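You operate a simulated robot arm through the tools that you are given. There is no shell and no other tool.

The job below is to be done with a simulated robot arm. You get a single attempt, and the scene is never put back.

Task
Clear the board, then brush oil on its middle.
Fine: put the purple bowl on the black counter; oil from the dish; stand the brush in the tool pot; board and pink bowl stay. A coat counts when it lies all over at full strength: go over it till it gets no stronger.

It is judged by the outcome, as a careful person would: the job done as asked, and still so three seconds after it is handed in. It fails if anything else is knocked over, pushed out of place, dropped, spilled or broken.

Robot
A 6-joint arm with a two-finger parallel gripper, fixed in place. Base frame: the origin is at the foot of the arm, x ahead of it, y to its left, z up; the work surface is at about z = 860. Units: mm, degrees, N and s.
With the tool pointing down near the work surface it reaches from about 260 to 680 mm from the base axis. Its first joint turns from -66.0 to 66.0 degrees. Payload 2.9 kg.
The tool frame sits at the grasp point between the pads (the TCP): z along the fingers, y along the line on which they close. The tips reach 30 mm beyond it. Largest opening 110 mm; finger width 20, thickness 10; the body of the gripper, 48 by 112 mm, starts 55 mm behind the TCP.
Orientation is that of the tool frame in the base frame, as a unit quaternion [x, y, z, w]. With the fingers straight down and closing along the base's y, the tool's x points along the base's -x, its y along +y and its z along -z.

Tools
- The arm moves only by the tool servo_tool. Its argument "targets" is one flat list of numbers, 7 for each row, row after row: the shift along the base's x, y, z in mm, then the turn, a rotation vector about the base's x, y, z in degrees, then the finger opening in mm, from 0 to 110. In form: [tx, ty, tz, ax, ay, az, jaw, tx, ty, tz, ax, ay, az, jaw, ...]. A call has 1 to 20 rows; each row shifts and turns the commanded pose from where the row before left it. A row lasts 0.2 s, in which the tool goes at most 50 mm and 8.6 degrees; a call with a longer step from one row to the next is refused whole, and so is a gripper value outside its range. Where a pose cannot be reached the arm comes as near as it can. A force on the tool above 70 N (or 10 N above the force at the start of the call, whichever is more), or a blocked arm, ends the call early, and 0.2 s more pass. Each finger travels about 108 mm/s and halts on what it meets, pressing with about 38 N; the grip force reading is that of the motor and also rises with nothing between the fingers. The clock runs only during rows and for 0.2 s after the last one: add rows that do not move to give the fingers time. The reply holds the time, the measured pose of the TCP, the force on the tool along the base axes, the opening and the grip force, in the units named above and with some noise, with the torque about the TCP (base axes, N m) and any sound that the robot's microphone picked up.
- Cameras (640 x 400 px; columns grow to the right, rows downward): "scene" is fixed at [77.7, 432.9, 1383.6]; the picture's right is [-0.77, -0.64, 0.00], its down [-0.36, 0.43, -0.82] and it looks along [0.53, -0.63, -0.57] (base axes); focal length 223 px, centre (320, 200). "wrist" rides on the gripper at [72, 17, -103] in the tool frame; the picture's right is [-0.23, 0.97, 0.00], its down [-0.76, -0.18, -0.62] and it looks along [-0.61, -0.14, 0.78] (tool axes); focal length 222 px, centre (320, 200). There is no depth. A picture from a camera that has moved, and an enlarged one, comes with that camera's place and axes in the base frame and with its lens.
- get_image(camera): a new picture of that camera. The clock stands still meanwhile.
- zoom(camera, box): a new picture of the part [left, top, right, bottom] of that camera's present view, enlarged. The clock stands still meanwhile.
- close_job(): hands the job in; it is judged then, once.

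Nothing tells you positions but the pictures and the camera data. Unless the task says otherwise, let go and move clear before handing in.

The tools are called after "Call:" as a command line: name --argument value ..., lists and objects as JSON in quotes. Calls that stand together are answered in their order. servo_tool: Moves the arm, as the interface text tells. Its arguments: {"type":"object","properties":{"targets":{"type":"array"}},"required":["targets"]} The other tools are called the same way: get_image (camera) takes a picture; zoom (camera, box) takes an enlarged picture of a part of a camera's view; close_job () hands the job in.

At the start:

```text
time: 0.0
eef_pos: [394.3, 58.9, 1253.7]
tcp_rot: [-0.001, 1.0, 0.0, 0.0]
wrist_force: [0.1, -0.3, -0.6]
moment: [-0.01, 0.03, -0.02]
width: 109.9
grasp_force: 0.0
```

scene: 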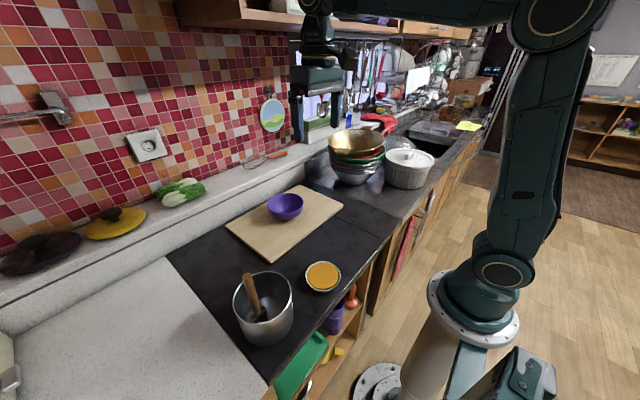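
wrist: 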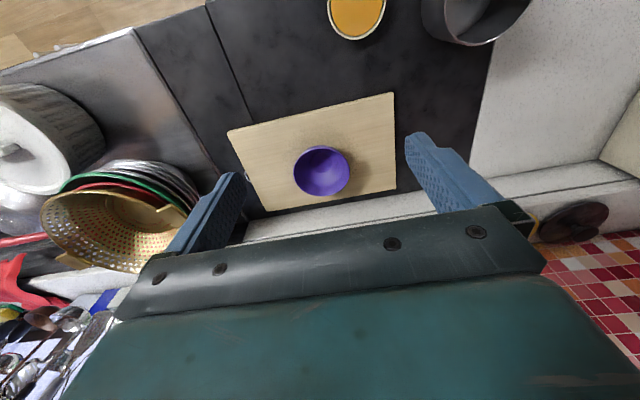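

I see a cutting board with a purple bowl on it, a dish of orange-yellow oil, and a metal pot holding a brush with a wooden handle. I'll take closer views first to work out where each one is.

Call:
zoom --camera "scene" --box '[200, 160, 420, 360]'

Call:
zoom --camera "wrist" --box '[200, 0, 560, 225]'

Call:
zoom --camera "scene" --box '[210, 250, 370, 350]'

```text
2.00 times, centred on (310, 260) of scene
camera zoom: at [77.7, 432.9, 1383.6], right [-0.77, -0.64, 0.0], down [-0.36, 0.43, -0.82], along [0.53, -0.63, -0.57], focal length 446 px, centre (340, 80)
```

zoom: 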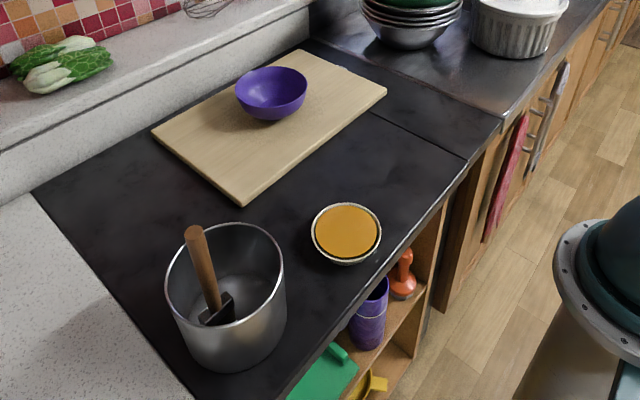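

```text
1.78 times, centred on (380, 112) of wrist
camera zoom: at [323.4, 74.1, 1358.2], right [0.23, 0.97, 0.0], down [0.76, -0.18, 0.62], along [0.61, -0.14, -0.78], focal length 395 px, centre (213, 356)
```

zoom: 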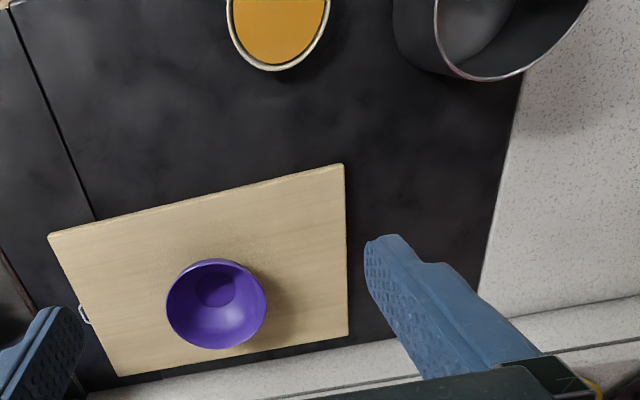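

```text
4.00 times, centred on (290, 300) of scene
camera zoom: at [77.7, 432.9, 1383.6], right [-0.77, -0.64, 0.0], down [-0.36, 0.43, -0.82], along [0.53, -0.63, -0.57], focal length 892 px, centre (440, -200)
```

zoom: 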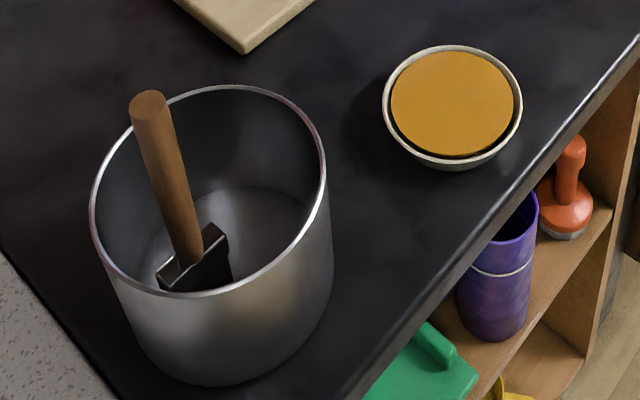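

The board runs roughly x 458–698, y -157–197, and the purple bowl sits near (595, 14). The dish is near (308, 147), and the pot with the brush is near (335, 310). I'll move the wrist camera over the pot and dish to refine these.

Call:
servo_tool --targets '[-23.5, 40, 0, 0, 0, 0, 110, -23.5, 40, 0, 0, 0, 0, 110, -23.5, 40, 0, 0, 0, 0, 110, -23.5, 40, 0, 0, 0, 0, 110, 0, 0, 0, 0, 0, 0, 110]'

Call:
get_image --camera "wrist"

Call:
zoom --camera "wrist" --box '[200, 20, 520, 220]'

```text
time: 1.2
eef_pos: [301.0, 219.3, 1251.6]
tcp_rot: [0.0, 1.0, 0.0, -0.001]
wrist_force: [0.4, -0.1, -0.1]
moment: [0.0, 0.01, 0.02]
width: 110.1
grasp_force: 0.1
```

```text
taken
camera wrist: at [229.9, 235.7, 1356.4], right [0.23, 0.97, 0.0], down [0.76, -0.18, 0.62], along [0.61, -0.14, -0.78], focal length 222 px, centre (320, 200)
```

wrist: 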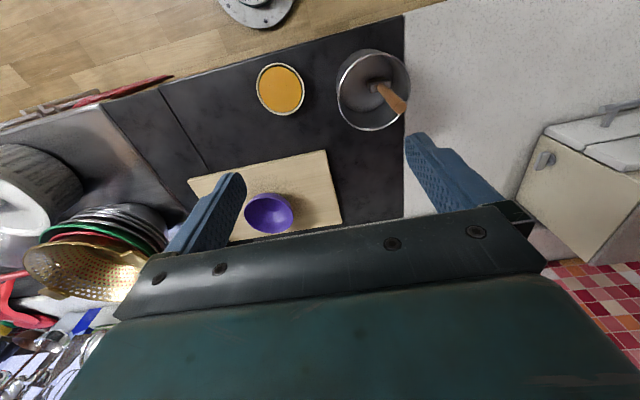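

```text
2.00 times, centred on (360, 120) of wrist
camera zoom: at [229.9, 235.7, 1356.4], right [0.23, 0.97, 0.0], down [0.76, -0.18, 0.62], along [0.61, -0.14, -0.78], focal length 444 px, centre (240, 360)
```

zoom: 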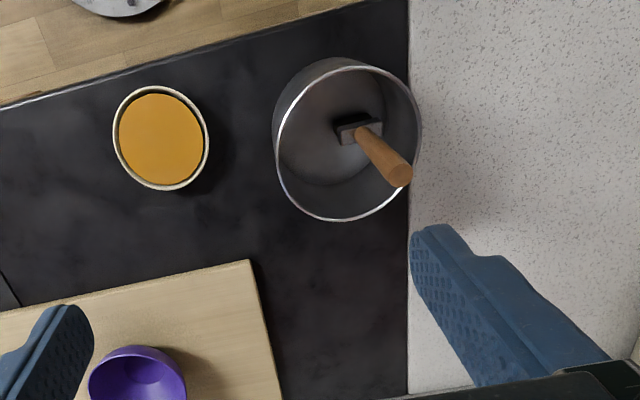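

The pot rim is centred near (339, 305) at z≈958, and the brush handle stands nearly upright with its top near (347, 320, 1036). Next I'll get a close look at the purple bowl.

Call:
servo_tool --targets '[28.4, -29.3, -14.5, 0, 0, 0, 110, 28.4, -29.3, -14.5, 0, 0, 0, 110, 28.4, -29.3, -14.5, 0, 0, 0, 110, 28.4, -29.3, -14.5, 0, 0, 0, 110, 28.4, -29.3, -14.5, 0, 0, 0, 110, 28.4, -29.3, -14.5, 0, 0, 0, 110, 28.4, -29.3, -14.5, 0, 0, 0, 110, 0, 0, 0, 0, 0, 0, 110]'

Call:
get_image --camera "wrist"

Call:
zoom --camera "wrist" --box '[240, 90, 400, 190]'

Call:
zoom --camera "scene" --box '[230, 170, 350, 245]'

```text
time: 3.0
eef_pos: [500.0, 14.7, 1152.3]
tcp_rot: [0.001, 1.0, 0.001, 0.0]
wrist_force: [0.2, -0.8, 0.0]
moment: [0.0, 0.04, 0.02]
width: 109.9
grasp_force: 0.2
```

```text
taken
camera wrist: at [428.5, 30.6, 1256.1], right [0.23, 0.97, 0.0], down [0.76, -0.18, 0.62], along [0.61, -0.14, -0.78], focal length 222 px, centre (320, 200)
```

wrist: 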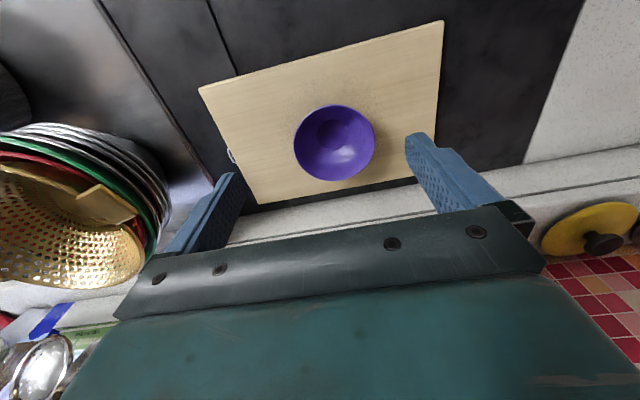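

```text
4.00 times, centred on (320, 140) of wrist
camera zoom: at [428.5, 30.6, 1256.1], right [0.23, 0.97, 0.0], down [0.76, -0.18, 0.62], along [0.61, -0.14, -0.78], focal length 888 px, centre (320, 440)
```

zoom: 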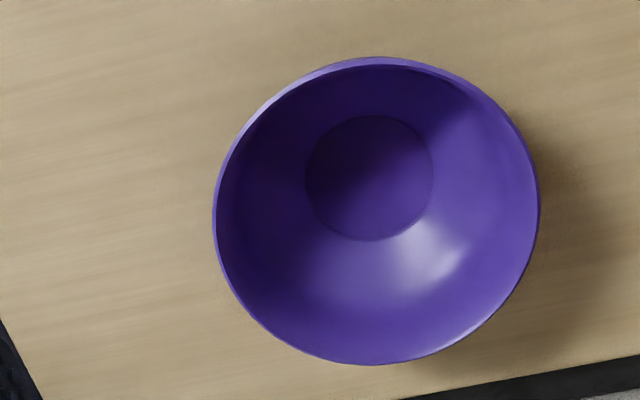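

```text
5.33 times, centred on (290, 208) of scene
camera zoom: at [77.8, 432.9, 1383.6], right [-0.77, -0.64, 0.0], down [-0.36, 0.43, -0.82], along [0.53, -0.63, -0.57], focal length 1189 px, centre (480, 160)
```

zoom: 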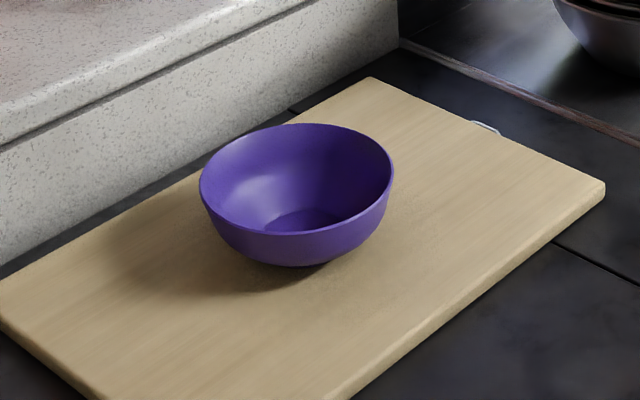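

The purple bowl's rim is centred near (580, 20) at z≈926. It is about 128 mm across, too wide to span, so I'll pinch its left rim with the fingers tilted along the wall. I'll move above that point first.

Call:
servo_tool --targets '[20, 17.8, -38, -7.5, 0, 0, 55, 20, 17.8, -38, -7.5, 0, 0, 55, 20, 17.8, -38, 0, 0, 0, 55, 20, 17.8, -38, 0, 0, 0, 55, 0, 0, 0, 0, 0, 0, 55]'

Call:
get_image --camera "wrist"

Call:
get_image --camera "scene"

Call:
zoom --camera "scene" --box '[230, 150, 350, 245]'

```text
time: 4.2
eef_pos: [580.1, 87.0, 997.9]
tcp_rot: [0.0, 0.992, -0.13, 0.0]
wrist_force: [0.2, 0.1, 0.0]
moment: [0.0, 0.05, -0.02]
width: 55.1
grasp_force: 0.1
```

```text
taken
camera wrist: at [508.3, 129.0, 1094.2], right [0.23, 0.94, -0.25], down [0.76, -0.01, 0.65], along [0.61, -0.34, -0.72], focal length 222 px, centre (320, 200)
```

wrist: 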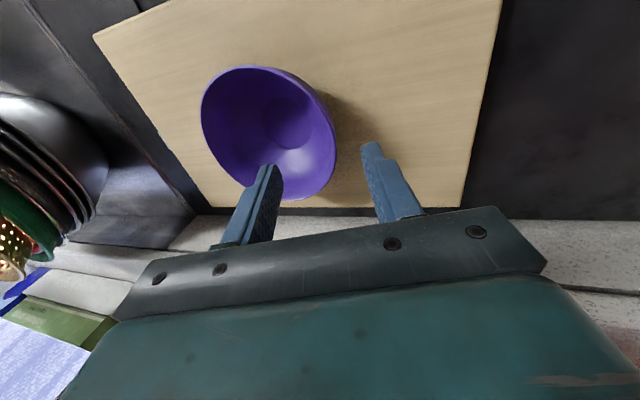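

```text
taken
```

scene: 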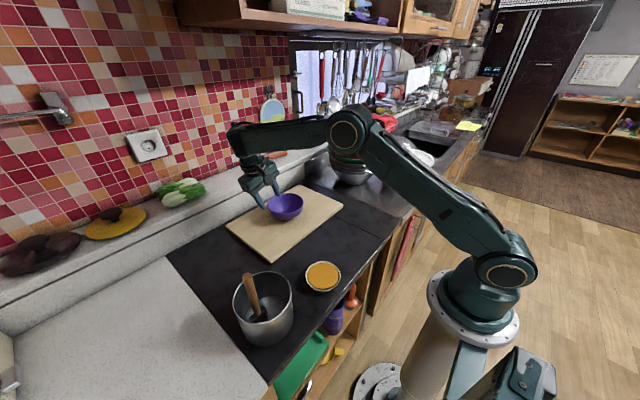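

```text
4.21 times, centred on (290, 198) of scene
camera zoom: at [77.7, 432.9, 1383.6], right [-0.77, -0.64, 0.0], down [-0.36, 0.43, -0.82], along [0.53, -0.63, -0.57], focal length 939 px, centre (446, 210)
```

zoom: 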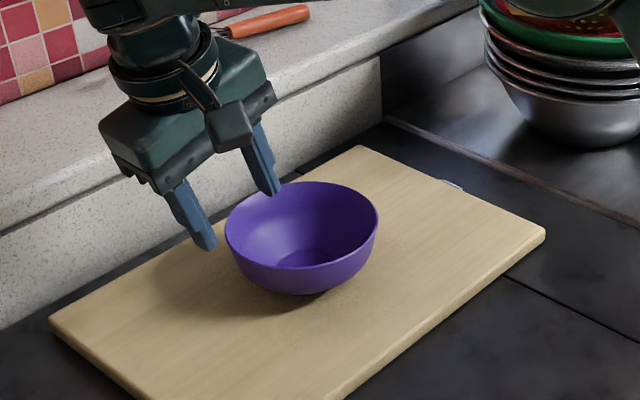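

The rim centre checks out at about (577, 20), with the fingers straddling the left rim. I'll lower to just above pinch depth and look again before closing.

Call:
servo_tool --targets '[-1, -0.5, -20, 0, 0, 0, 55, -1, -0.5, -20, 0, 0, 0, 55, 0, 0, -15, 0, 0, 0, 55, 0, 0, 0, 0, 0, 0, 55]'

Call:
get_image --camera "wrist"

Call:
zoom --camera "scene" --box '[240, 170, 330, 235]'

```text
time: 5.2
eef_pos: [577.7, 84.5, 945.9]
tcp_rot: [0.0, 0.991, -0.131, 0.0]
wrist_force: [-0.4, -0.2, -0.5]
moment: [-0.01, -0.01, -0.02]
width: 54.9
grasp_force: 0.1
```

```text
taken
camera wrist: at [505.9, 126.4, 1041.7], right [0.23, 0.94, -0.25], down [0.76, -0.01, 0.65], along [0.61, -0.34, -0.72], focal length 222 px, centre (320, 200)
```

wrist: 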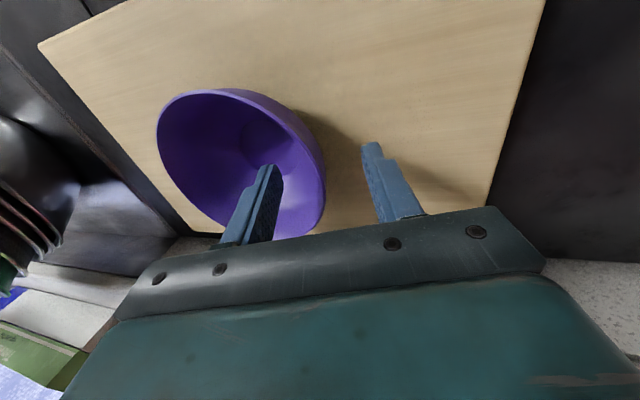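

```text
6.15 times, centred on (285, 202) of scene
camera zoom: at [77.7, 432.9, 1383.6], right [-0.77, -0.64, 0.0], down [-0.36, 0.43, -0.82], along [0.53, -0.63, -0.57], focal length 1372 px, centre (535, 185)
```

zoom: 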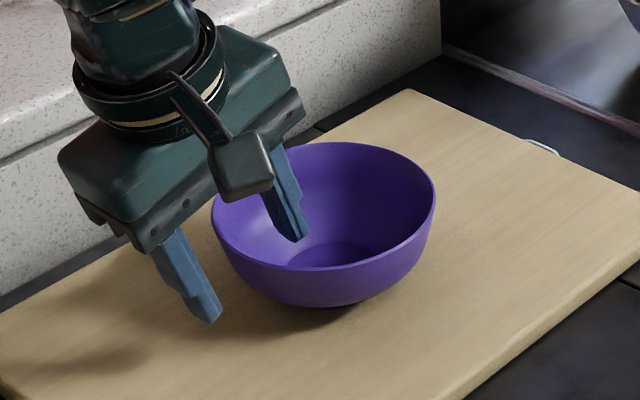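

The inner finger is inside the bowl and the outer one is clear of it and above the board. I'll go down 8 mm more and close on the rim.

Call:
servo_tool --targets '[0, 1, -8, 0, 0, 0, 55, 0, 0, 0, 0, 0, 0, 40, 0, 0, 0, 0, 0, 0, 20, 0, 0, 0, 0, 0, 0, 0, 0, 0, 0, 0, 0, 0, 0, 0, 0, 0, 0, 0, 0, 0]'

Call:
get_image --camera "wrist"

Call:
zoom --camera "scene" --box '[240, 170, 330, 235]'

```text
time: 6.6
eef_pos: [577.1, 83.6, 938.8]
tcp_rot: [0.002, 0.991, -0.131, 0.001]
wrist_force: [-1.9, -2.3, 11.0]
moment: [-1.27, 0.14, -0.18]
width: 8.4
grasp_force: 37.8
```

```text
taken
camera wrist: at [505.7, 126.8, 1034.8], right [0.23, 0.94, -0.25], down [0.76, -0.01, 0.65], along [0.61, -0.34, -0.72], focal length 222 px, centre (320, 200)
```

wrist: 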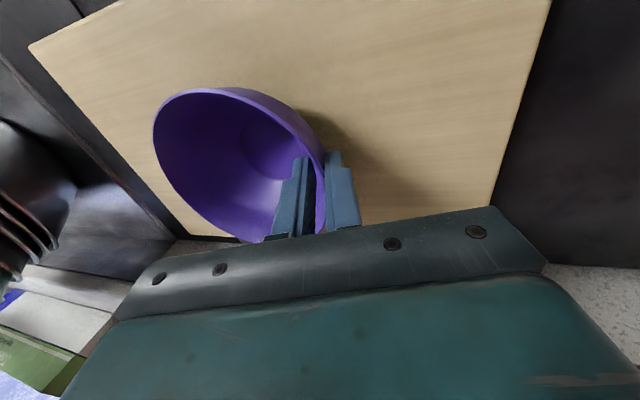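

```text
6.15 times, centred on (285, 202) of scene
camera zoom: at [77.5, 432.8, 1383.6], right [-0.77, -0.64, 0.0], down [-0.36, 0.43, -0.82], along [0.53, -0.63, -0.57], focal length 1372 px, centre (535, 185)
```

zoom: 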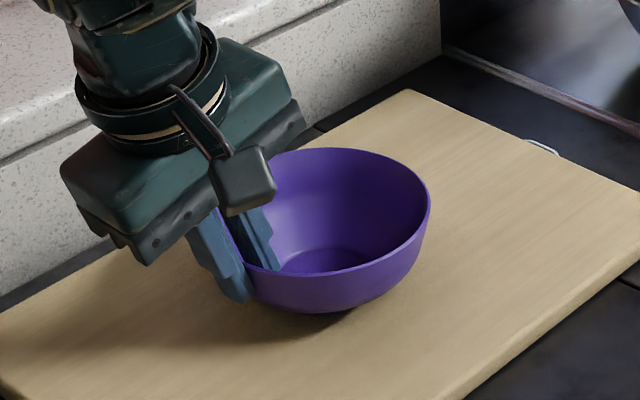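

The pads hold the rim with 37.8 N of grip. I'll lift slowly and check the hold.

Call:
servo_tool --targets '[0, 0, 5, 0, 0, 0, 0, 0, 0, 10, 0, 0, 0, 0, 0, 0, 15, 0, 0, 0, 0, 0, 0, 20, 0, 0, 0, 0, 0, 0, 0, 0, 0, 0, 0]'

Call:
zoom --camera "scene" --box '[230, 150, 350, 245]'

Call:
get_image --camera "wrist"

```text
time: 7.8
eef_pos: [577.3, 83.3, 988.0]
tcp_rot: [-0.001, 0.991, -0.13, -0.001]
wrist_force: [-0.5, 1.2, -0.6]
moment: [0.04, 0.01, 0.02]
width: 5.3
grasp_force: 38.2
```

```text
4.21 times, centred on (290, 198) of scene
camera zoom: at [77.8, 432.9, 1383.6], right [-0.77, -0.64, 0.0], down [-0.36, 0.43, -0.82], along [0.53, -0.63, -0.57], focal length 939 px, centre (446, 210)
```

zoom: 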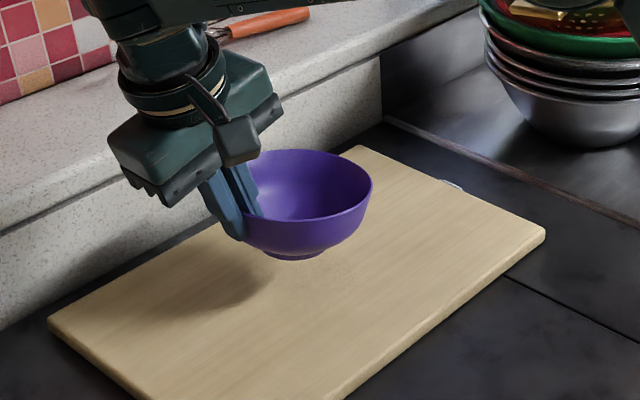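

```text
taken
camera wrist: at [506.0, 126.1, 1083.8], right [0.23, 0.94, -0.25], down [0.76, -0.01, 0.65], along [0.61, -0.34, -0.72], focal length 222 px, centre (320, 200)
```

wrist: 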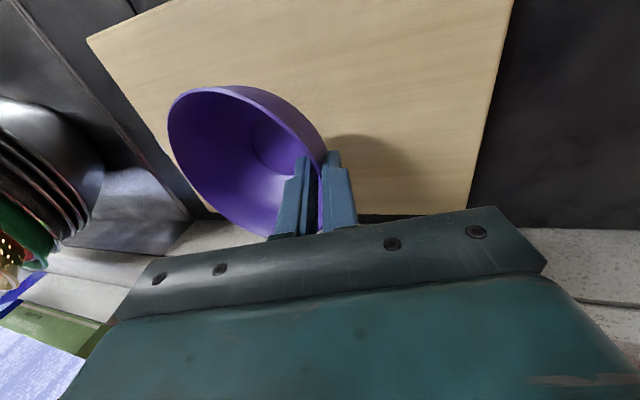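

The bowl is off the board and held. I'll check how level it sits before carrying it.

Call:
zoom --camera "scene" --box '[255, 175, 325, 219]'

```text
9.09 times, centred on (290, 197) of scene
camera zoom: at [77.8, 432.9, 1383.6], right [-0.77, -0.64, 0.0], down [-0.36, 0.43, -0.82], along [0.53, -0.63, -0.57], focal length 2027 px, centre (593, 227)
```

zoom: 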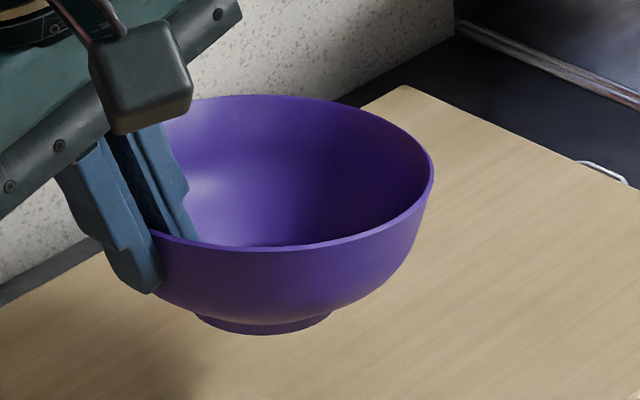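

It is held, with its far side dipping about 9°. I'll tilt to level it and carry it to the clear black counter in front of the board, around (370, -30).

Call:
servo_tool --targets '[0, 0, 10, -4.5, 0, 0, 0, -30, -7, 0, -4.5, 0, 0, 0, -40, -9, 0, 0, 0, 0, 0, -40, -9, 0, 0, 0, 0, 0, -40, -9, 0, 0, 0, 0, 0, -40, -9, 0, 0, 0, 0, 0, -17, -2, -10, 0, 0, 0, 0, 0, 0, -20, 0, 0, 0, 0, 0, 0, -20, 0, 0, 0, 0, 0, 0, 0, 0, 0, 0, 0]'

Call:
zoom --camera "scene" --box '[270, 180, 430, 280]'

Call:
get_image --camera "wrist"

```text
time: 10.0
eef_pos: [370.9, 38.6, 949.2]
tcp_rot: [0.001, 0.978, -0.208, 0.0]
wrist_force: [0.9, 0.1, -1.2]
moment: [0.06, -0.03, 0.01]
width: 5.4
grasp_force: 38.3
```

```text
4.00 times, centred on (350, 230) of scene
camera zoom: at [77.7, 432.9, 1383.6], right [-0.77, -0.64, 0.0], down [-0.36, 0.43, -0.82], along [0.53, -0.63, -0.57], focal length 892 px, centre (200, 80)
```

zoom: 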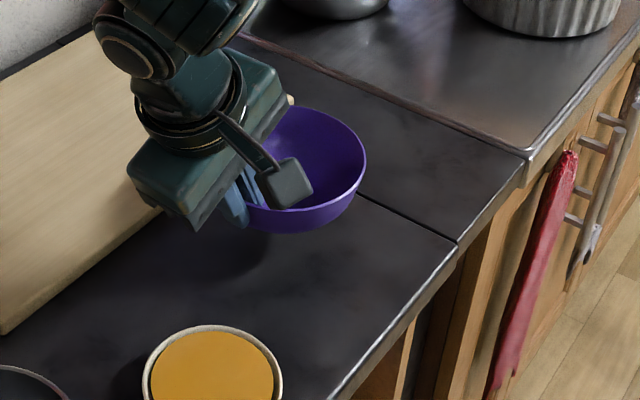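

```text
taken
camera wrist: at [299.0, 96.1, 1036.3], right [0.23, 0.89, -0.4], down [0.76, 0.09, 0.64], along [0.61, -0.45, -0.66], focal length 222 px, centre (320, 200)
```

wrist: 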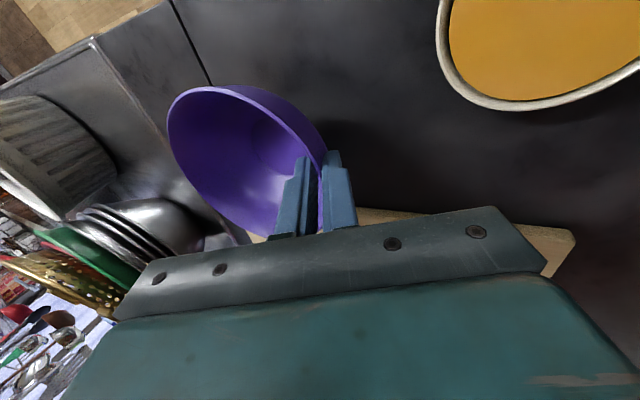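

The bowl is over the clear black area and looks level. I'll lower it in small steps and watch the force.

Call:
servo_tool --targets '[0, 0, -6, 0, 0, 0, 0, 0, 0, -6, 0, 0, 0, 0, 0, 0, -4, 0, 0, 0, 0, 0, 0, 0, 0, 0, 0, 0]'

Call:
zoom --camera "scene" --box '[310, 190, 390, 240]'

```text
time: 11.0
eef_pos: [371.9, 38.5, 932.1]
tcp_rot: [0.001, 0.978, -0.208, 0.0]
wrist_force: [-0.1, 0.9, -1.7]
moment: [0.06, 0.01, 0.01]
width: 5.4
grasp_force: 37.9
```

```text
8.00 times, centred on (350, 215) of scene
camera zoom: at [77.7, 432.9, 1383.6], right [-0.77, -0.64, 0.0], down [-0.36, 0.43, -0.82], along [0.53, -0.63, -0.57], focal length 1784 px, centre (80, 80)
```

zoom: 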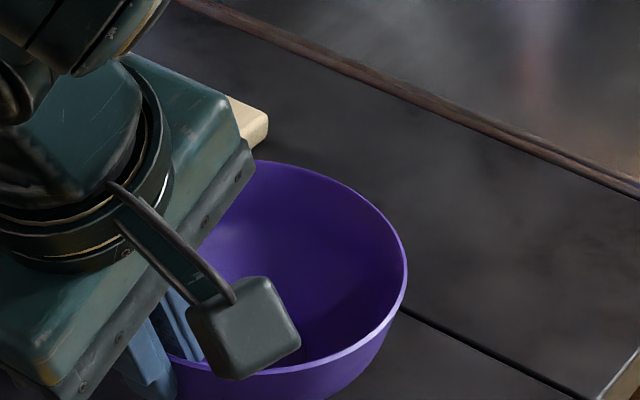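

Call:
servo_tool --targets '[0, 0, -3, 0, 0, 0, 0, 0, 0, 0, 0, 0, 0, 0]'

Call:
zoom --camera "scene" --box '[310, 195, 390, 245]'

```text
time: 11.6
eef_pos: [370.9, 39.8, 929.2]
tcp_rot: [0.0, 0.978, -0.208, 0.0]
wrist_force: [0.1, -0.5, -0.9]
moment: [0.08, -0.02, -0.02]
width: 5.6
grasp_force: 37.6
```

```text
8.00 times, centred on (350, 220) of scene
camera zoom: at [77.7, 432.9, 1383.6], right [-0.77, -0.64, 0.0], down [-0.36, 0.43, -0.82], along [0.53, -0.63, -0.57], focal length 1784 px, centre (80, 40)
```

zoom: 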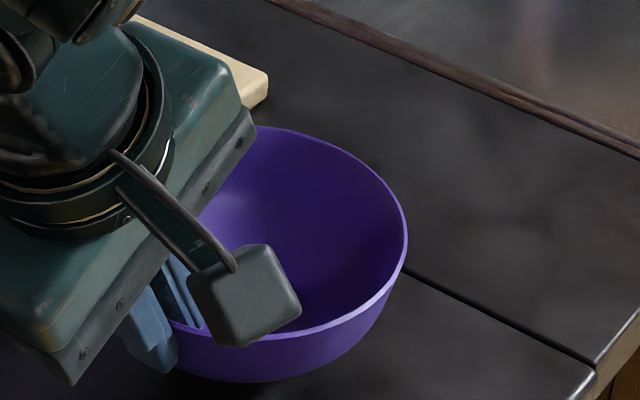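

The bowl shows no contact yet at TCP z≈929, so I'll keep going down in 2 mm steps.

Call:
servo_tool --targets '[0, 0, -2, 0, 0, 0, 0, 0, 0, -2, 0, 0, 0, 0, 0, 0, 0, 0, 0, 0, 0]'

```text
time: 12.4
eef_pos: [371.2, 39.1, 924.2]
tcp_rot: [0.001, 0.978, -0.208, -0.001]
wrist_force: [0.1, -0.2, -2.0]
moment: [0.07, 0.02, 0.0]
width: 5.8
grasp_force: 38.1
```

Call:
servo_tool --targets '[0, 0, -2, 0, 0, 0, 0, 0, 0, 0, 0, 0, 0, 0]'

Call:
zoom --camera "scene" --box '[310, 195, 390, 245]'

```text
time: 13.0
eef_pos: [370.8, 39.2, 923.0]
tcp_rot: [0.0, 0.978, -0.208, 0.0]
wrist_force: [0.1, -0.1, -1.0]
moment: [0.04, 0.02, -0.01]
width: 5.6
grasp_force: 38.0
```

```text
8.00 times, centred on (350, 220) of scene
camera zoom: at [77.7, 432.9, 1383.6], right [-0.77, -0.64, 0.0], down [-0.36, 0.43, -0.82], along [0.53, -0.63, -0.57], focal length 1784 px, centre (80, 40)
```

zoom: 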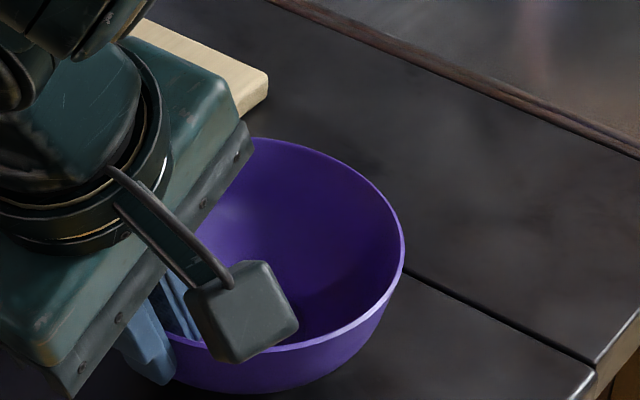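

Call:
servo_tool --targets '[0, 0, -2, 0, 0, 0, 0, 0, 0, 0, 0, 0, 0, 0]'

Call:
get_image --camera "wrist"

```text
time: 13.6
eef_pos: [370.7, 37.9, 921.4]
tcp_rot: [0.0, 0.978, -0.209, 0.001]
wrist_force: [-2.1, 1.7, 13.4]
moment: [-0.3, 0.07, -0.07]
width: 5.6
grasp_force: 38.4
```

```text
taken
camera wrist: at [299.6, 95.6, 1009.2], right [0.23, 0.89, -0.4], down [0.76, 0.09, 0.64], along [0.61, -0.45, -0.66], focal length 222 px, centre (320, 200)
```

wrist: 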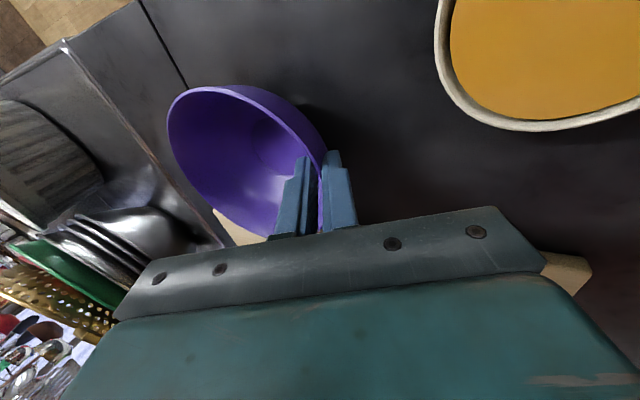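

It has touched down with 13 N. I'll open the fingers and back out along the tool axis.

Call:
servo_tool --targets '[0, 0, 0.5, 0, 0, 0, 8, 0, 0, 0, 0, 0, 0, 20, 0, 0, 0, 0, 0, 0, 40, 0, 0, 0, 0, 0, 0, 40, 0, 0, 0, 0, 0, 0, 40]'

Call:
get_image --camera "wrist"

Call:
zoom --camera "scene" --box '[310, 195, 390, 245]'

```text
time: 14.8
eef_pos: [371.5, 37.2, 920.4]
tcp_rot: [0.0, 0.978, -0.208, 0.0]
wrist_force: [0.0, 0.2, 0.2]
moment: [0.0, 0.01, -0.01]
width: 39.9
grasp_force: 0.0
```

```text
taken
camera wrist: at [299.5, 95.2, 1009.1], right [0.23, 0.89, -0.4], down [0.76, 0.09, 0.64], along [0.61, -0.45, -0.66], focal length 222 px, centre (320, 200)
```

wrist: 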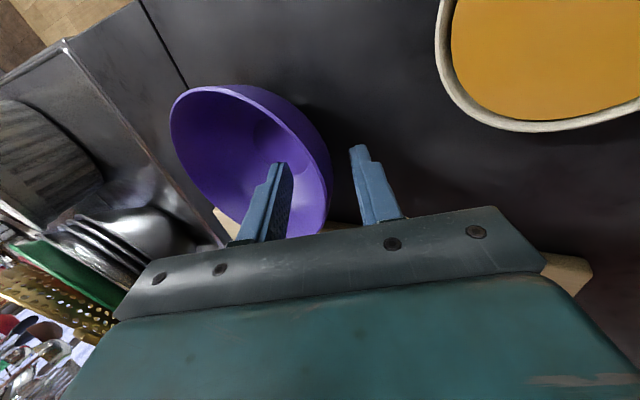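

```text
8.00 times, centred on (350, 220) of scene
camera zoom: at [77.7, 432.9, 1383.6], right [-0.77, -0.64, 0.0], down [-0.36, 0.43, -0.82], along [0.53, -0.63, -0.57], focal length 1784 px, centre (80, 40)
```

zoom: 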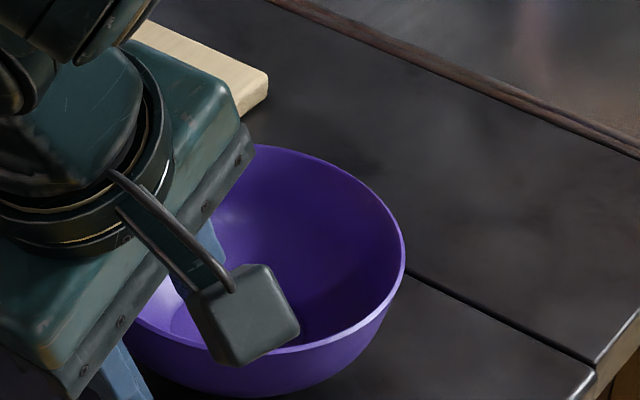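

The bowl stands free on the black counter. I'll back out, straighten the tool and rise to look at the board, bowl and brush.

Call:
servo_tool --targets '[0, 6, 13.5, 0, 0, 0, 40, 0, 12, 27, 0, 0, 0, 40, 0, 8, 40, 0, 0, 0, 40, 0, 0, 45, 8, 0, 0, 40, 0, 0, 40, 8, 0, 0, 60, 0, 0, 40, 8, 0, 0, 80, 20, 0, 20, 0, 0, 0, 80, 20, 0, 0, 0, 0, 0, 80, 0, 0, 0, 0, 0, 0, 80]'

Call:
get_image --camera "wrist"

Call:
get_image --camera "scene"

Call:
zoom --camera "scene" --box '[210, 170, 370, 270]'

```text
time: 16.8
eef_pos: [412.9, 64.4, 1146.9]
tcp_rot: [0.0, 1.0, -0.001, 0.0]
wrist_force: [0.6, 0.2, -0.1]
moment: [0.02, 0.01, 0.03]
width: 80.1
grasp_force: 0.1
```

```text
taken
camera wrist: at [341.1, 80.1, 1250.4], right [0.23, 0.97, 0.0], down [0.76, -0.18, 0.62], along [0.61, -0.14, -0.78], focal length 222 px, centre (320, 200)
```

wrist: 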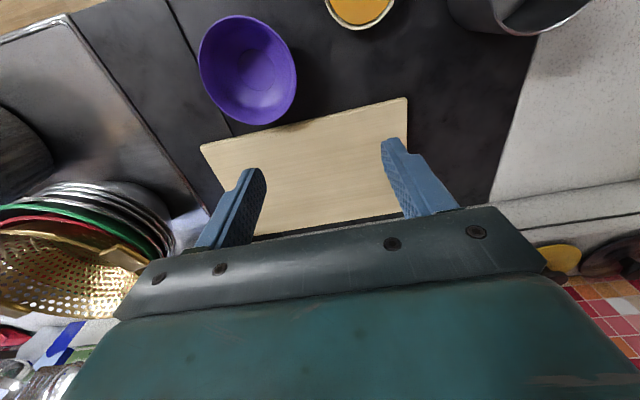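

```text
taken
```

scene: 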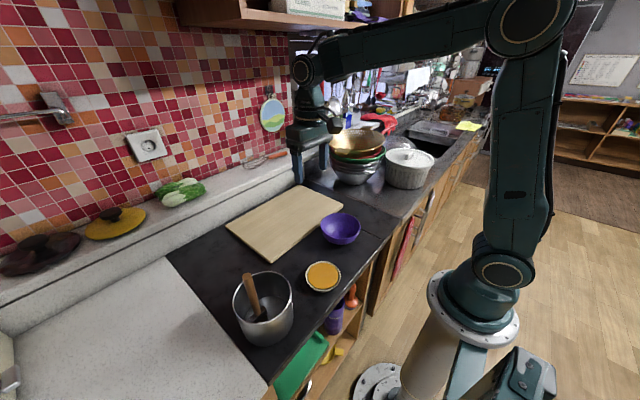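

```text
4.00 times, centred on (290, 220) of scene
camera zoom: at [77.7, 432.9, 1383.6], right [-0.77, -0.64, 0.0], down [-0.36, 0.43, -0.82], along [0.53, -0.63, -0.57], focal length 892 px, centre (440, 120)
```

zoom: 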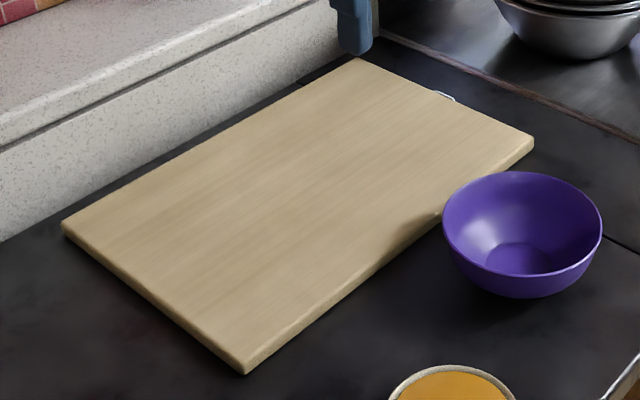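

The board is now clear with no marks on it, and the purple bowl stands at about (370, -30). Next I'll look closely at the brush in the pot.

Call:
servo_tool --targets '[-20.5, 42.7, -1, 0, 0, 0, 80, -20.5, 42.7, -1, 0, 0, 0, 80, -20.5, 42.7, -1, 0, 0, 0, 80, -20.5, 42.7, -1, 0, 0, 0, 80, -20.5, 42.7, -1, 0, 0, 0, 80, -20.5, 42.7, -1, 0, 0, 0, 80, 0, 0, 0, 0, 0, 0, 80]'

Call:
get_image --camera "wrist"

Call:
zoom --camera "wrist" --box '[220, 70, 420, 195]'

Call:
zoom --camera "scene" --box '[210, 250, 370, 350]'

```text
time: 18.4
eef_pos: [286.8, 321.9, 1141.1]
tcp_rot: [0.0, 1.0, 0.0, 0.0]
wrist_force: [0.1, 0.4, 0.8]
moment: [0.0, 0.0, -0.02]
width: 79.9
grasp_force: 0.0
```

```text
taken
camera wrist: at [215.0, 338.0, 1245.0], right [0.23, 0.97, 0.0], down [0.76, -0.18, 0.62], along [0.61, -0.14, -0.78], focal length 222 px, centre (320, 200)
```

wrist: 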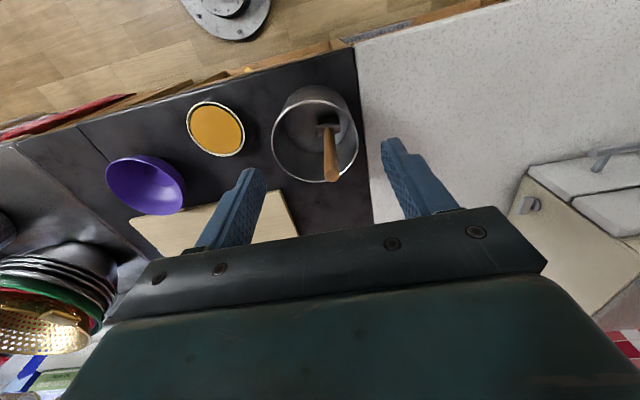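

```text
3.20 times, centred on (320, 132) of wrist
camera zoom: at [215.0, 338.0, 1245.0], right [0.23, 0.97, 0.0], down [0.76, -0.18, 0.62], along [0.61, -0.14, -0.78], focal length 711 px, centre (320, 416)
```

zoom: 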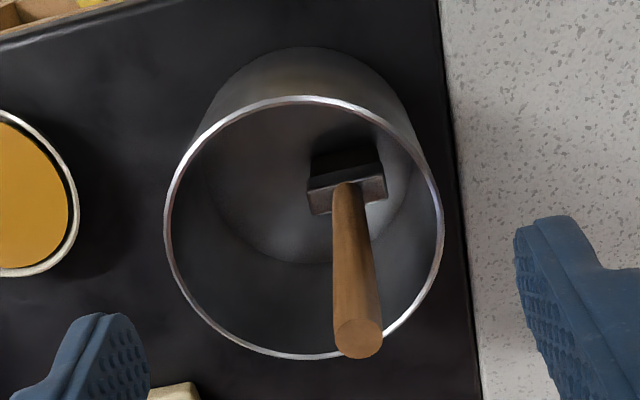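

```text
4.00 times, centred on (290, 300) of scene
camera zoom: at [77.7, 432.9, 1383.6], right [-0.77, -0.64, 0.0], down [-0.36, 0.43, -0.82], along [0.53, -0.63, -0.57], focal length 892 px, centre (440, -200)
```

zoom: 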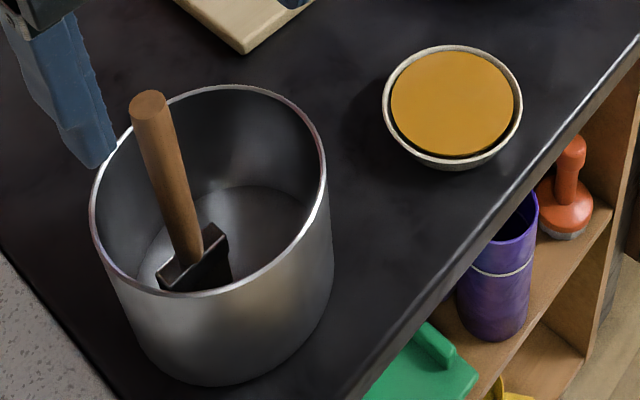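

The brush handle is nearly vertical at about (344, 321), with its top at z≈1037. The head is about 38 mm wide along y and 17 mm thick. I'll come straight down over it with the fingers staying above the pot rim.

Call:
servo_tool --targets '[29, 0, 0, 0, 0, 0, 60, 29, -0.5, 0, 0, 0, 0, 60, 0, 0, -40, 0, 0, 0, 60, 0, 0, 0, 0, 0, 0, 60]'

Call:
get_image --camera "wrist"

Call:
zoom --camera "scene" --box '[190, 210, 350, 310]'

```text
time: 19.4
eef_pos: [345.2, 320.8, 1101.2]
tcp_rot: [0.001, 1.0, 0.0, 0.0]
wrist_force: [-0.2, -0.1, 0.2]
moment: [-0.01, 0.0, 0.01]
width: 60.0
grasp_force: 0.1
```

```text
taken
camera wrist: at [274.2, 336.8, 1205.1], right [0.23, 0.97, 0.0], down [0.76, -0.18, 0.62], along [0.61, -0.14, -0.78], focal length 222 px, centre (320, 200)
```

wrist: 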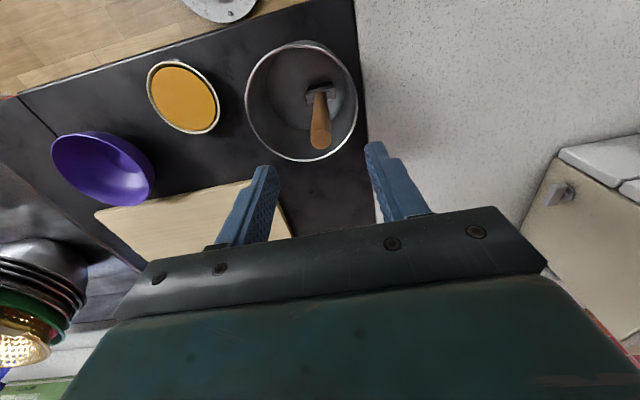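

```text
4.00 times, centred on (270, 260) of scene
camera zoom: at [77.7, 432.9, 1383.6], right [-0.77, -0.64, 0.0], down [-0.36, 0.43, -0.82], along [0.53, -0.63, -0.57], focal length 892 px, centre (520, -40)
```

zoom: 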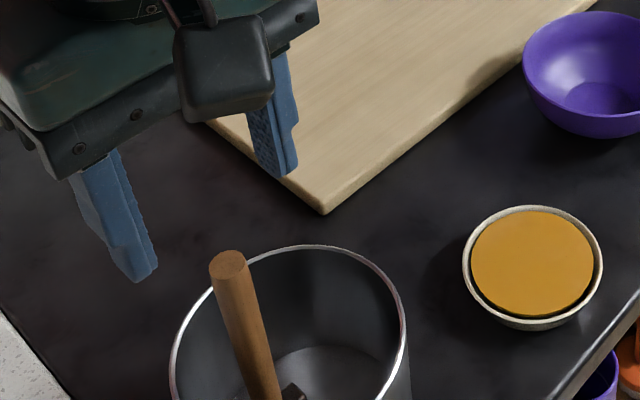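

Call:
zoom --camera "wrist" --box '[240, 80, 400, 180]'

```text
4.00 times, centred on (320, 130) of wrist
camera zoom: at [274.2, 336.8, 1205.1], right [0.23, 0.97, 0.0], down [0.76, -0.18, 0.62], along [0.61, -0.14, -0.78], focal length 888 px, centre (320, 480)
```

zoom: 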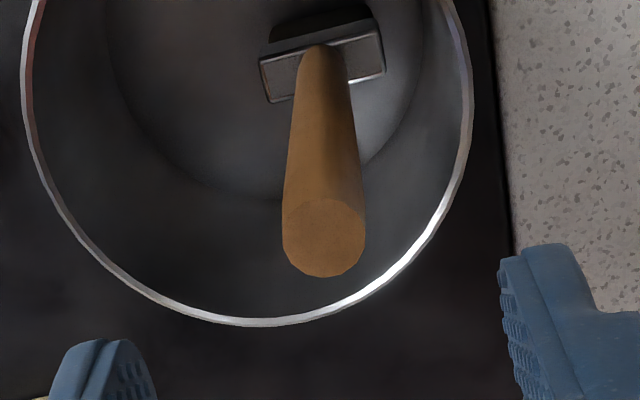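

The handle at grip height is at (344, 322). I'll descend so the fingertips stop just above the pot rim, then check before closing.

Call:
servo_tool --targets '[-0.7, 1, -35, 0, 0, 0, 60, 0, 0, -35, 0, 0, 0, 60, 0, 0, -20, 0, 0, 0, 60, 0, 0, -8, 0, 0, 0, 60, 0, 0, 0, 0, 0, 0, 60]'

Call:
get_image --camera "wrist"

Call:
zoom --camera "scene" --box '[190, 230, 350, 330]'

```text
time: 20.6
eef_pos: [346.1, 321.2, 1002.9]
tcp_rot: [0.0, 1.0, 0.0, 0.0]
wrist_force: [0.8, -0.4, 0.7]
moment: [0.03, -0.01, 0.01]
width: 60.0
grasp_force: 0.1
```

```text
taken
camera wrist: at [273.9, 337.4, 1106.6], right [0.23, 0.97, 0.0], down [0.76, -0.18, 0.62], along [0.61, -0.14, -0.78], focal length 222 px, centre (320, 200)
```

wrist: 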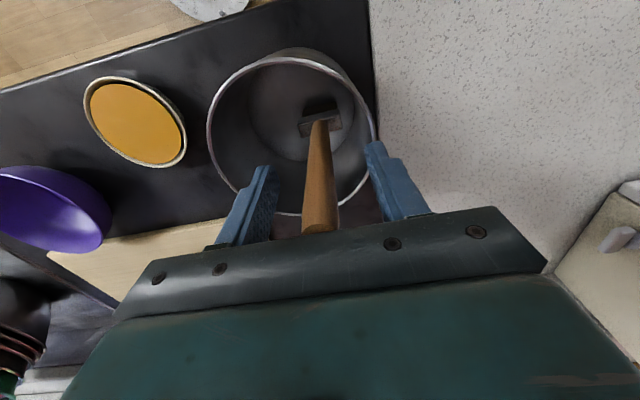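

```text
4.00 times, centred on (270, 280) of scene
camera zoom: at [77.7, 432.9, 1383.6], right [-0.77, -0.64, 0.0], down [-0.36, 0.43, -0.82], along [0.53, -0.63, -0.57], focal length 892 px, centre (520, -120)
```

zoom: 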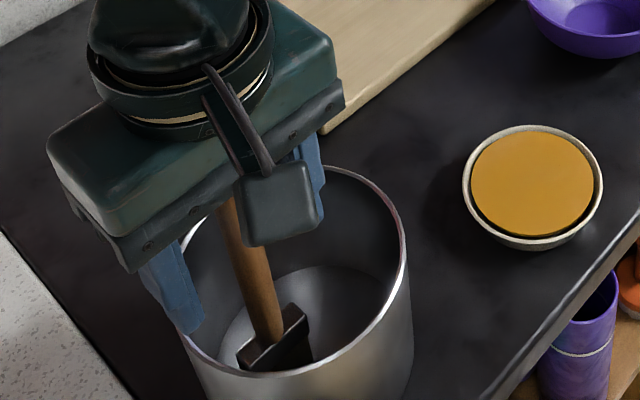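

The handle lies between the fingers, which look centred on it. I'll close now.

Call:
servo_tool --targets '[0, 0, 0, 0, 0, 0, 45, 0, 0, 0, 0, 0, 0, 30, 0, 0, 0, 0, 0, 0, 15, 0, 0, 0, 0, 0, 0, 0, 0, 0, 0, 0, 0, 0, 0]'

Call:
get_image --camera "wrist"

Call:
zoom --camera "scene" --box '[190, 230, 350, 330]'

```text
time: 21.8
eef_pos: [346.0, 320.1, 1004.1]
tcp_rot: [-0.001, 1.0, 0.0, 0.0]
wrist_force: [-0.6, -0.2, -0.2]
moment: [0.07, 0.0, -0.01]
width: 17.8
grasp_force: 38.2
```

```text
taken
camera wrist: at [273.9, 337.4, 1106.9], right [0.23, 0.97, 0.0], down [0.76, -0.18, 0.62], along [0.61, -0.14, -0.78], focal length 222 px, centre (320, 200)
```

wrist: 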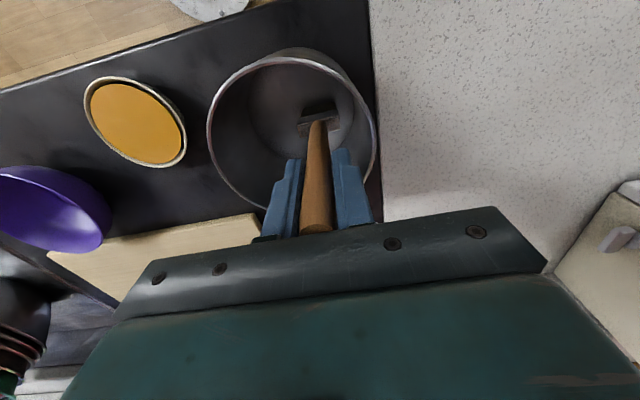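

```text
4.00 times, centred on (270, 280) of scene
camera zoom: at [77.7, 432.9, 1383.6], right [-0.77, -0.64, 0.0], down [-0.36, 0.43, -0.82], along [0.53, -0.63, -0.57], focal length 892 px, centre (520, -120)
```

zoom: 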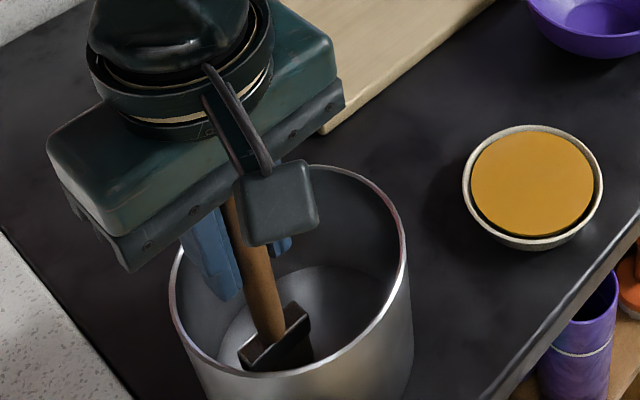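

The brush is gripped at 17.8 mm width, at TCP (346, 320.5, 1003.5) with its head on the pot floor. I'll lift it straight up out of the pot.

Call:
servo_tool --targets '[0, 0, 10, 0, 0, 0, 0, 0, 0, 25, 0, 0, 0, 0, 0, 0, 35, 0, 0, 0, 0, 0, 0, 35, 0, 0, 0, 0, 0, 0, 35, 0, 0, 0, 0, 0, 0, 0, 0, 0, 0, 0]'

Call:
get_image --camera "wrist"

Call:
zoom --camera "scene" --box '[190, 210, 350, 310]'

```text
time: 23.2
eef_pos: [346.3, 321.5, 1141.7]
tcp_rot: [-0.001, 1.0, 0.0, 0.0]
wrist_force: [-0.6, 0.3, -0.7]
moment: [0.02, -0.01, 0.01]
width: 17.8
grasp_force: 38.0
```

```text
taken
camera wrist: at [274.6, 338.8, 1246.5], right [0.23, 0.97, 0.0], down [0.76, -0.18, 0.62], along [0.61, -0.14, -0.78], focal length 222 px, centre (320, 200)
```

wrist: 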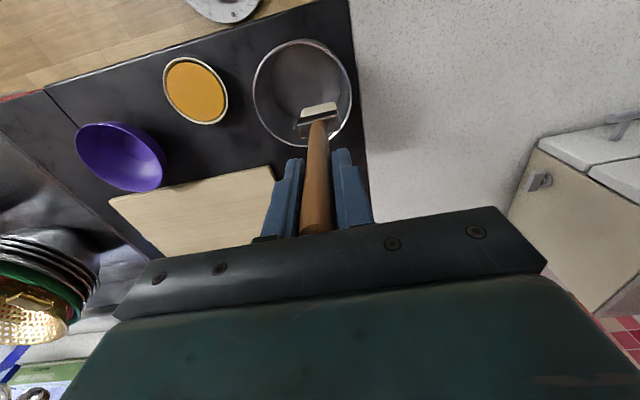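

```text
4.00 times, centred on (270, 260) of scene
camera zoom: at [77.7, 432.9, 1383.6], right [-0.77, -0.64, 0.0], down [-0.36, 0.43, -0.82], along [0.53, -0.63, -0.57], focal length 892 px, centre (520, -40)
```

zoom: 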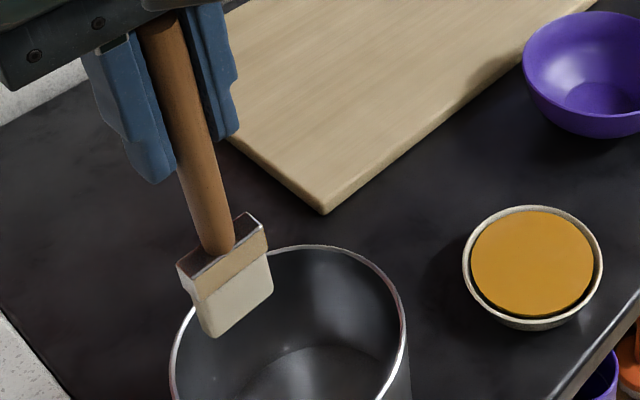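

The brush is out: a dark-topped ferrule with pale bristles below. I'll zoom in to measure the head.

Call:
zoom --camera "scene" --box '[215, 255, 279, 295]'

Call:
zoom --camera "wrist" --box '[280, 90, 360, 140]'

Call:
zoom --camera "scene" --box '[290, 250, 354, 290]'

```text
10.00 times, centred on (247, 275) of scene
camera zoom: at [77.7, 432.9, 1383.6], right [-0.77, -0.64, 0.0], down [-0.36, 0.43, -0.82], along [0.53, -0.63, -0.57], focal length 2229 px, centre (1050, -550)
```

zoom: 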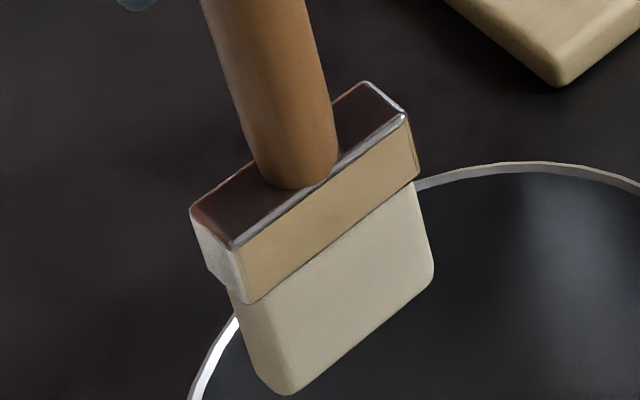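

```text
8.00 times, centred on (320, 115) of wrist
camera zoom: at [274.6, 338.8, 1246.5], right [0.23, 0.97, 0.0], down [0.76, -0.18, 0.62], along [0.61, -0.14, -0.78], focal length 1777 px, centre (320, 880)
```

zoom: 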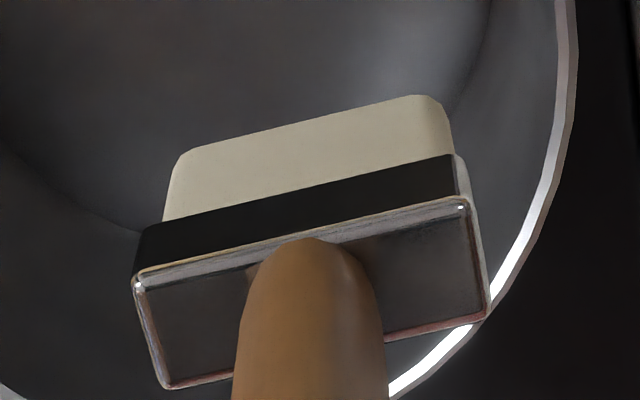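

```text
10.00 times, centred on (322, 270) of scene
camera zoom: at [77.7, 432.9, 1383.6], right [-0.77, -0.64, 0.0], down [-0.36, 0.43, -0.82], along [0.53, -0.63, -0.57], focal length 2229 px, centre (300, -500)
```

zoom: 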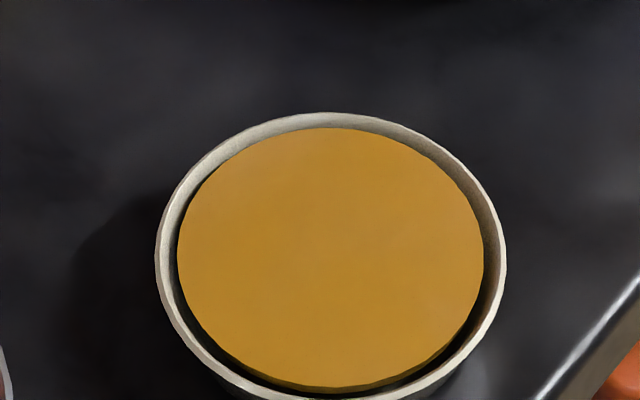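

Head size is roughly 40 × 16 mm, with about 25 mm of bristle. I'll swing toward the dish and measure it from closer before dipping.

Call:
servo_tool --targets '[-11.4, -30.5, 0, 0, 0, 0, 0, -11.4, -30.5, 0, 0, 0, 0, 0, -11.4, -30.5, 0, 0, 0, 0, 0, 0, 0, 0, 0, 0, 0, 0]'

Call:
zoom --camera "wrist" --box '[160, 40, 360, 165]'

Call:
zoom --camera "scene" --box '[260, 230, 360, 300]'

```text
time: 24.2
eef_pos: [310.0, 229.9, 1142.8]
tcp_rot: [0.0, 1.0, 0.001, 0.0]
wrist_force: [-1.0, -0.4, -0.5]
moment: [0.0, 0.02, -0.01]
width: 18.1
grasp_force: 38.1
```

```text
3.20 times, centred on (260, 102) of wrist
camera zoom: at [238.3, 245.9, 1247.1], right [0.23, 0.97, 0.0], down [0.76, -0.18, 0.62], along [0.61, -0.14, -0.78], focal length 711 px, centre (512, 512)
```

zoom: 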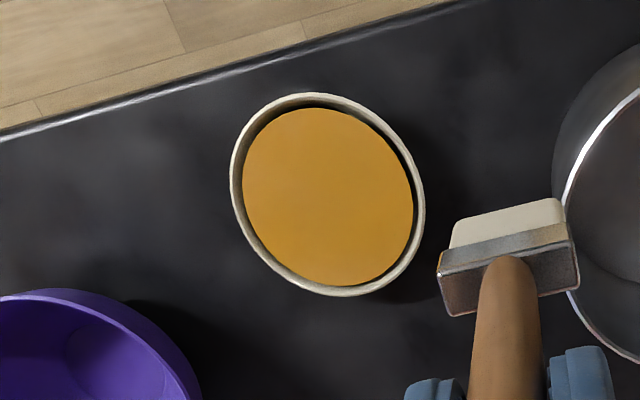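

```text
5.71 times, centred on (310, 265) of scene
camera zoom: at [77.7, 432.9, 1383.6], right [-0.77, -0.64, 0.0], down [-0.36, 0.43, -0.82], along [0.53, -0.63, -0.57], focal length 1274 px, centre (377, -171)
```

zoom: 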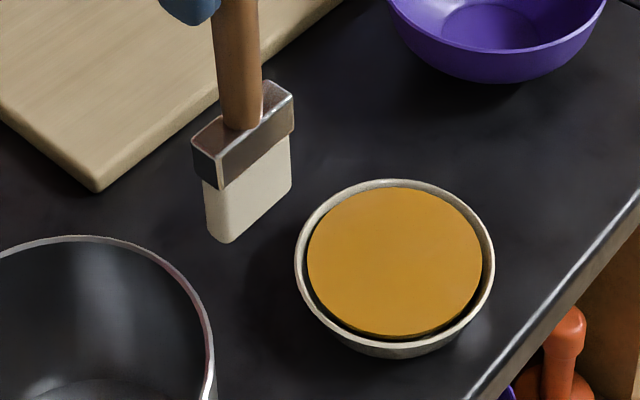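

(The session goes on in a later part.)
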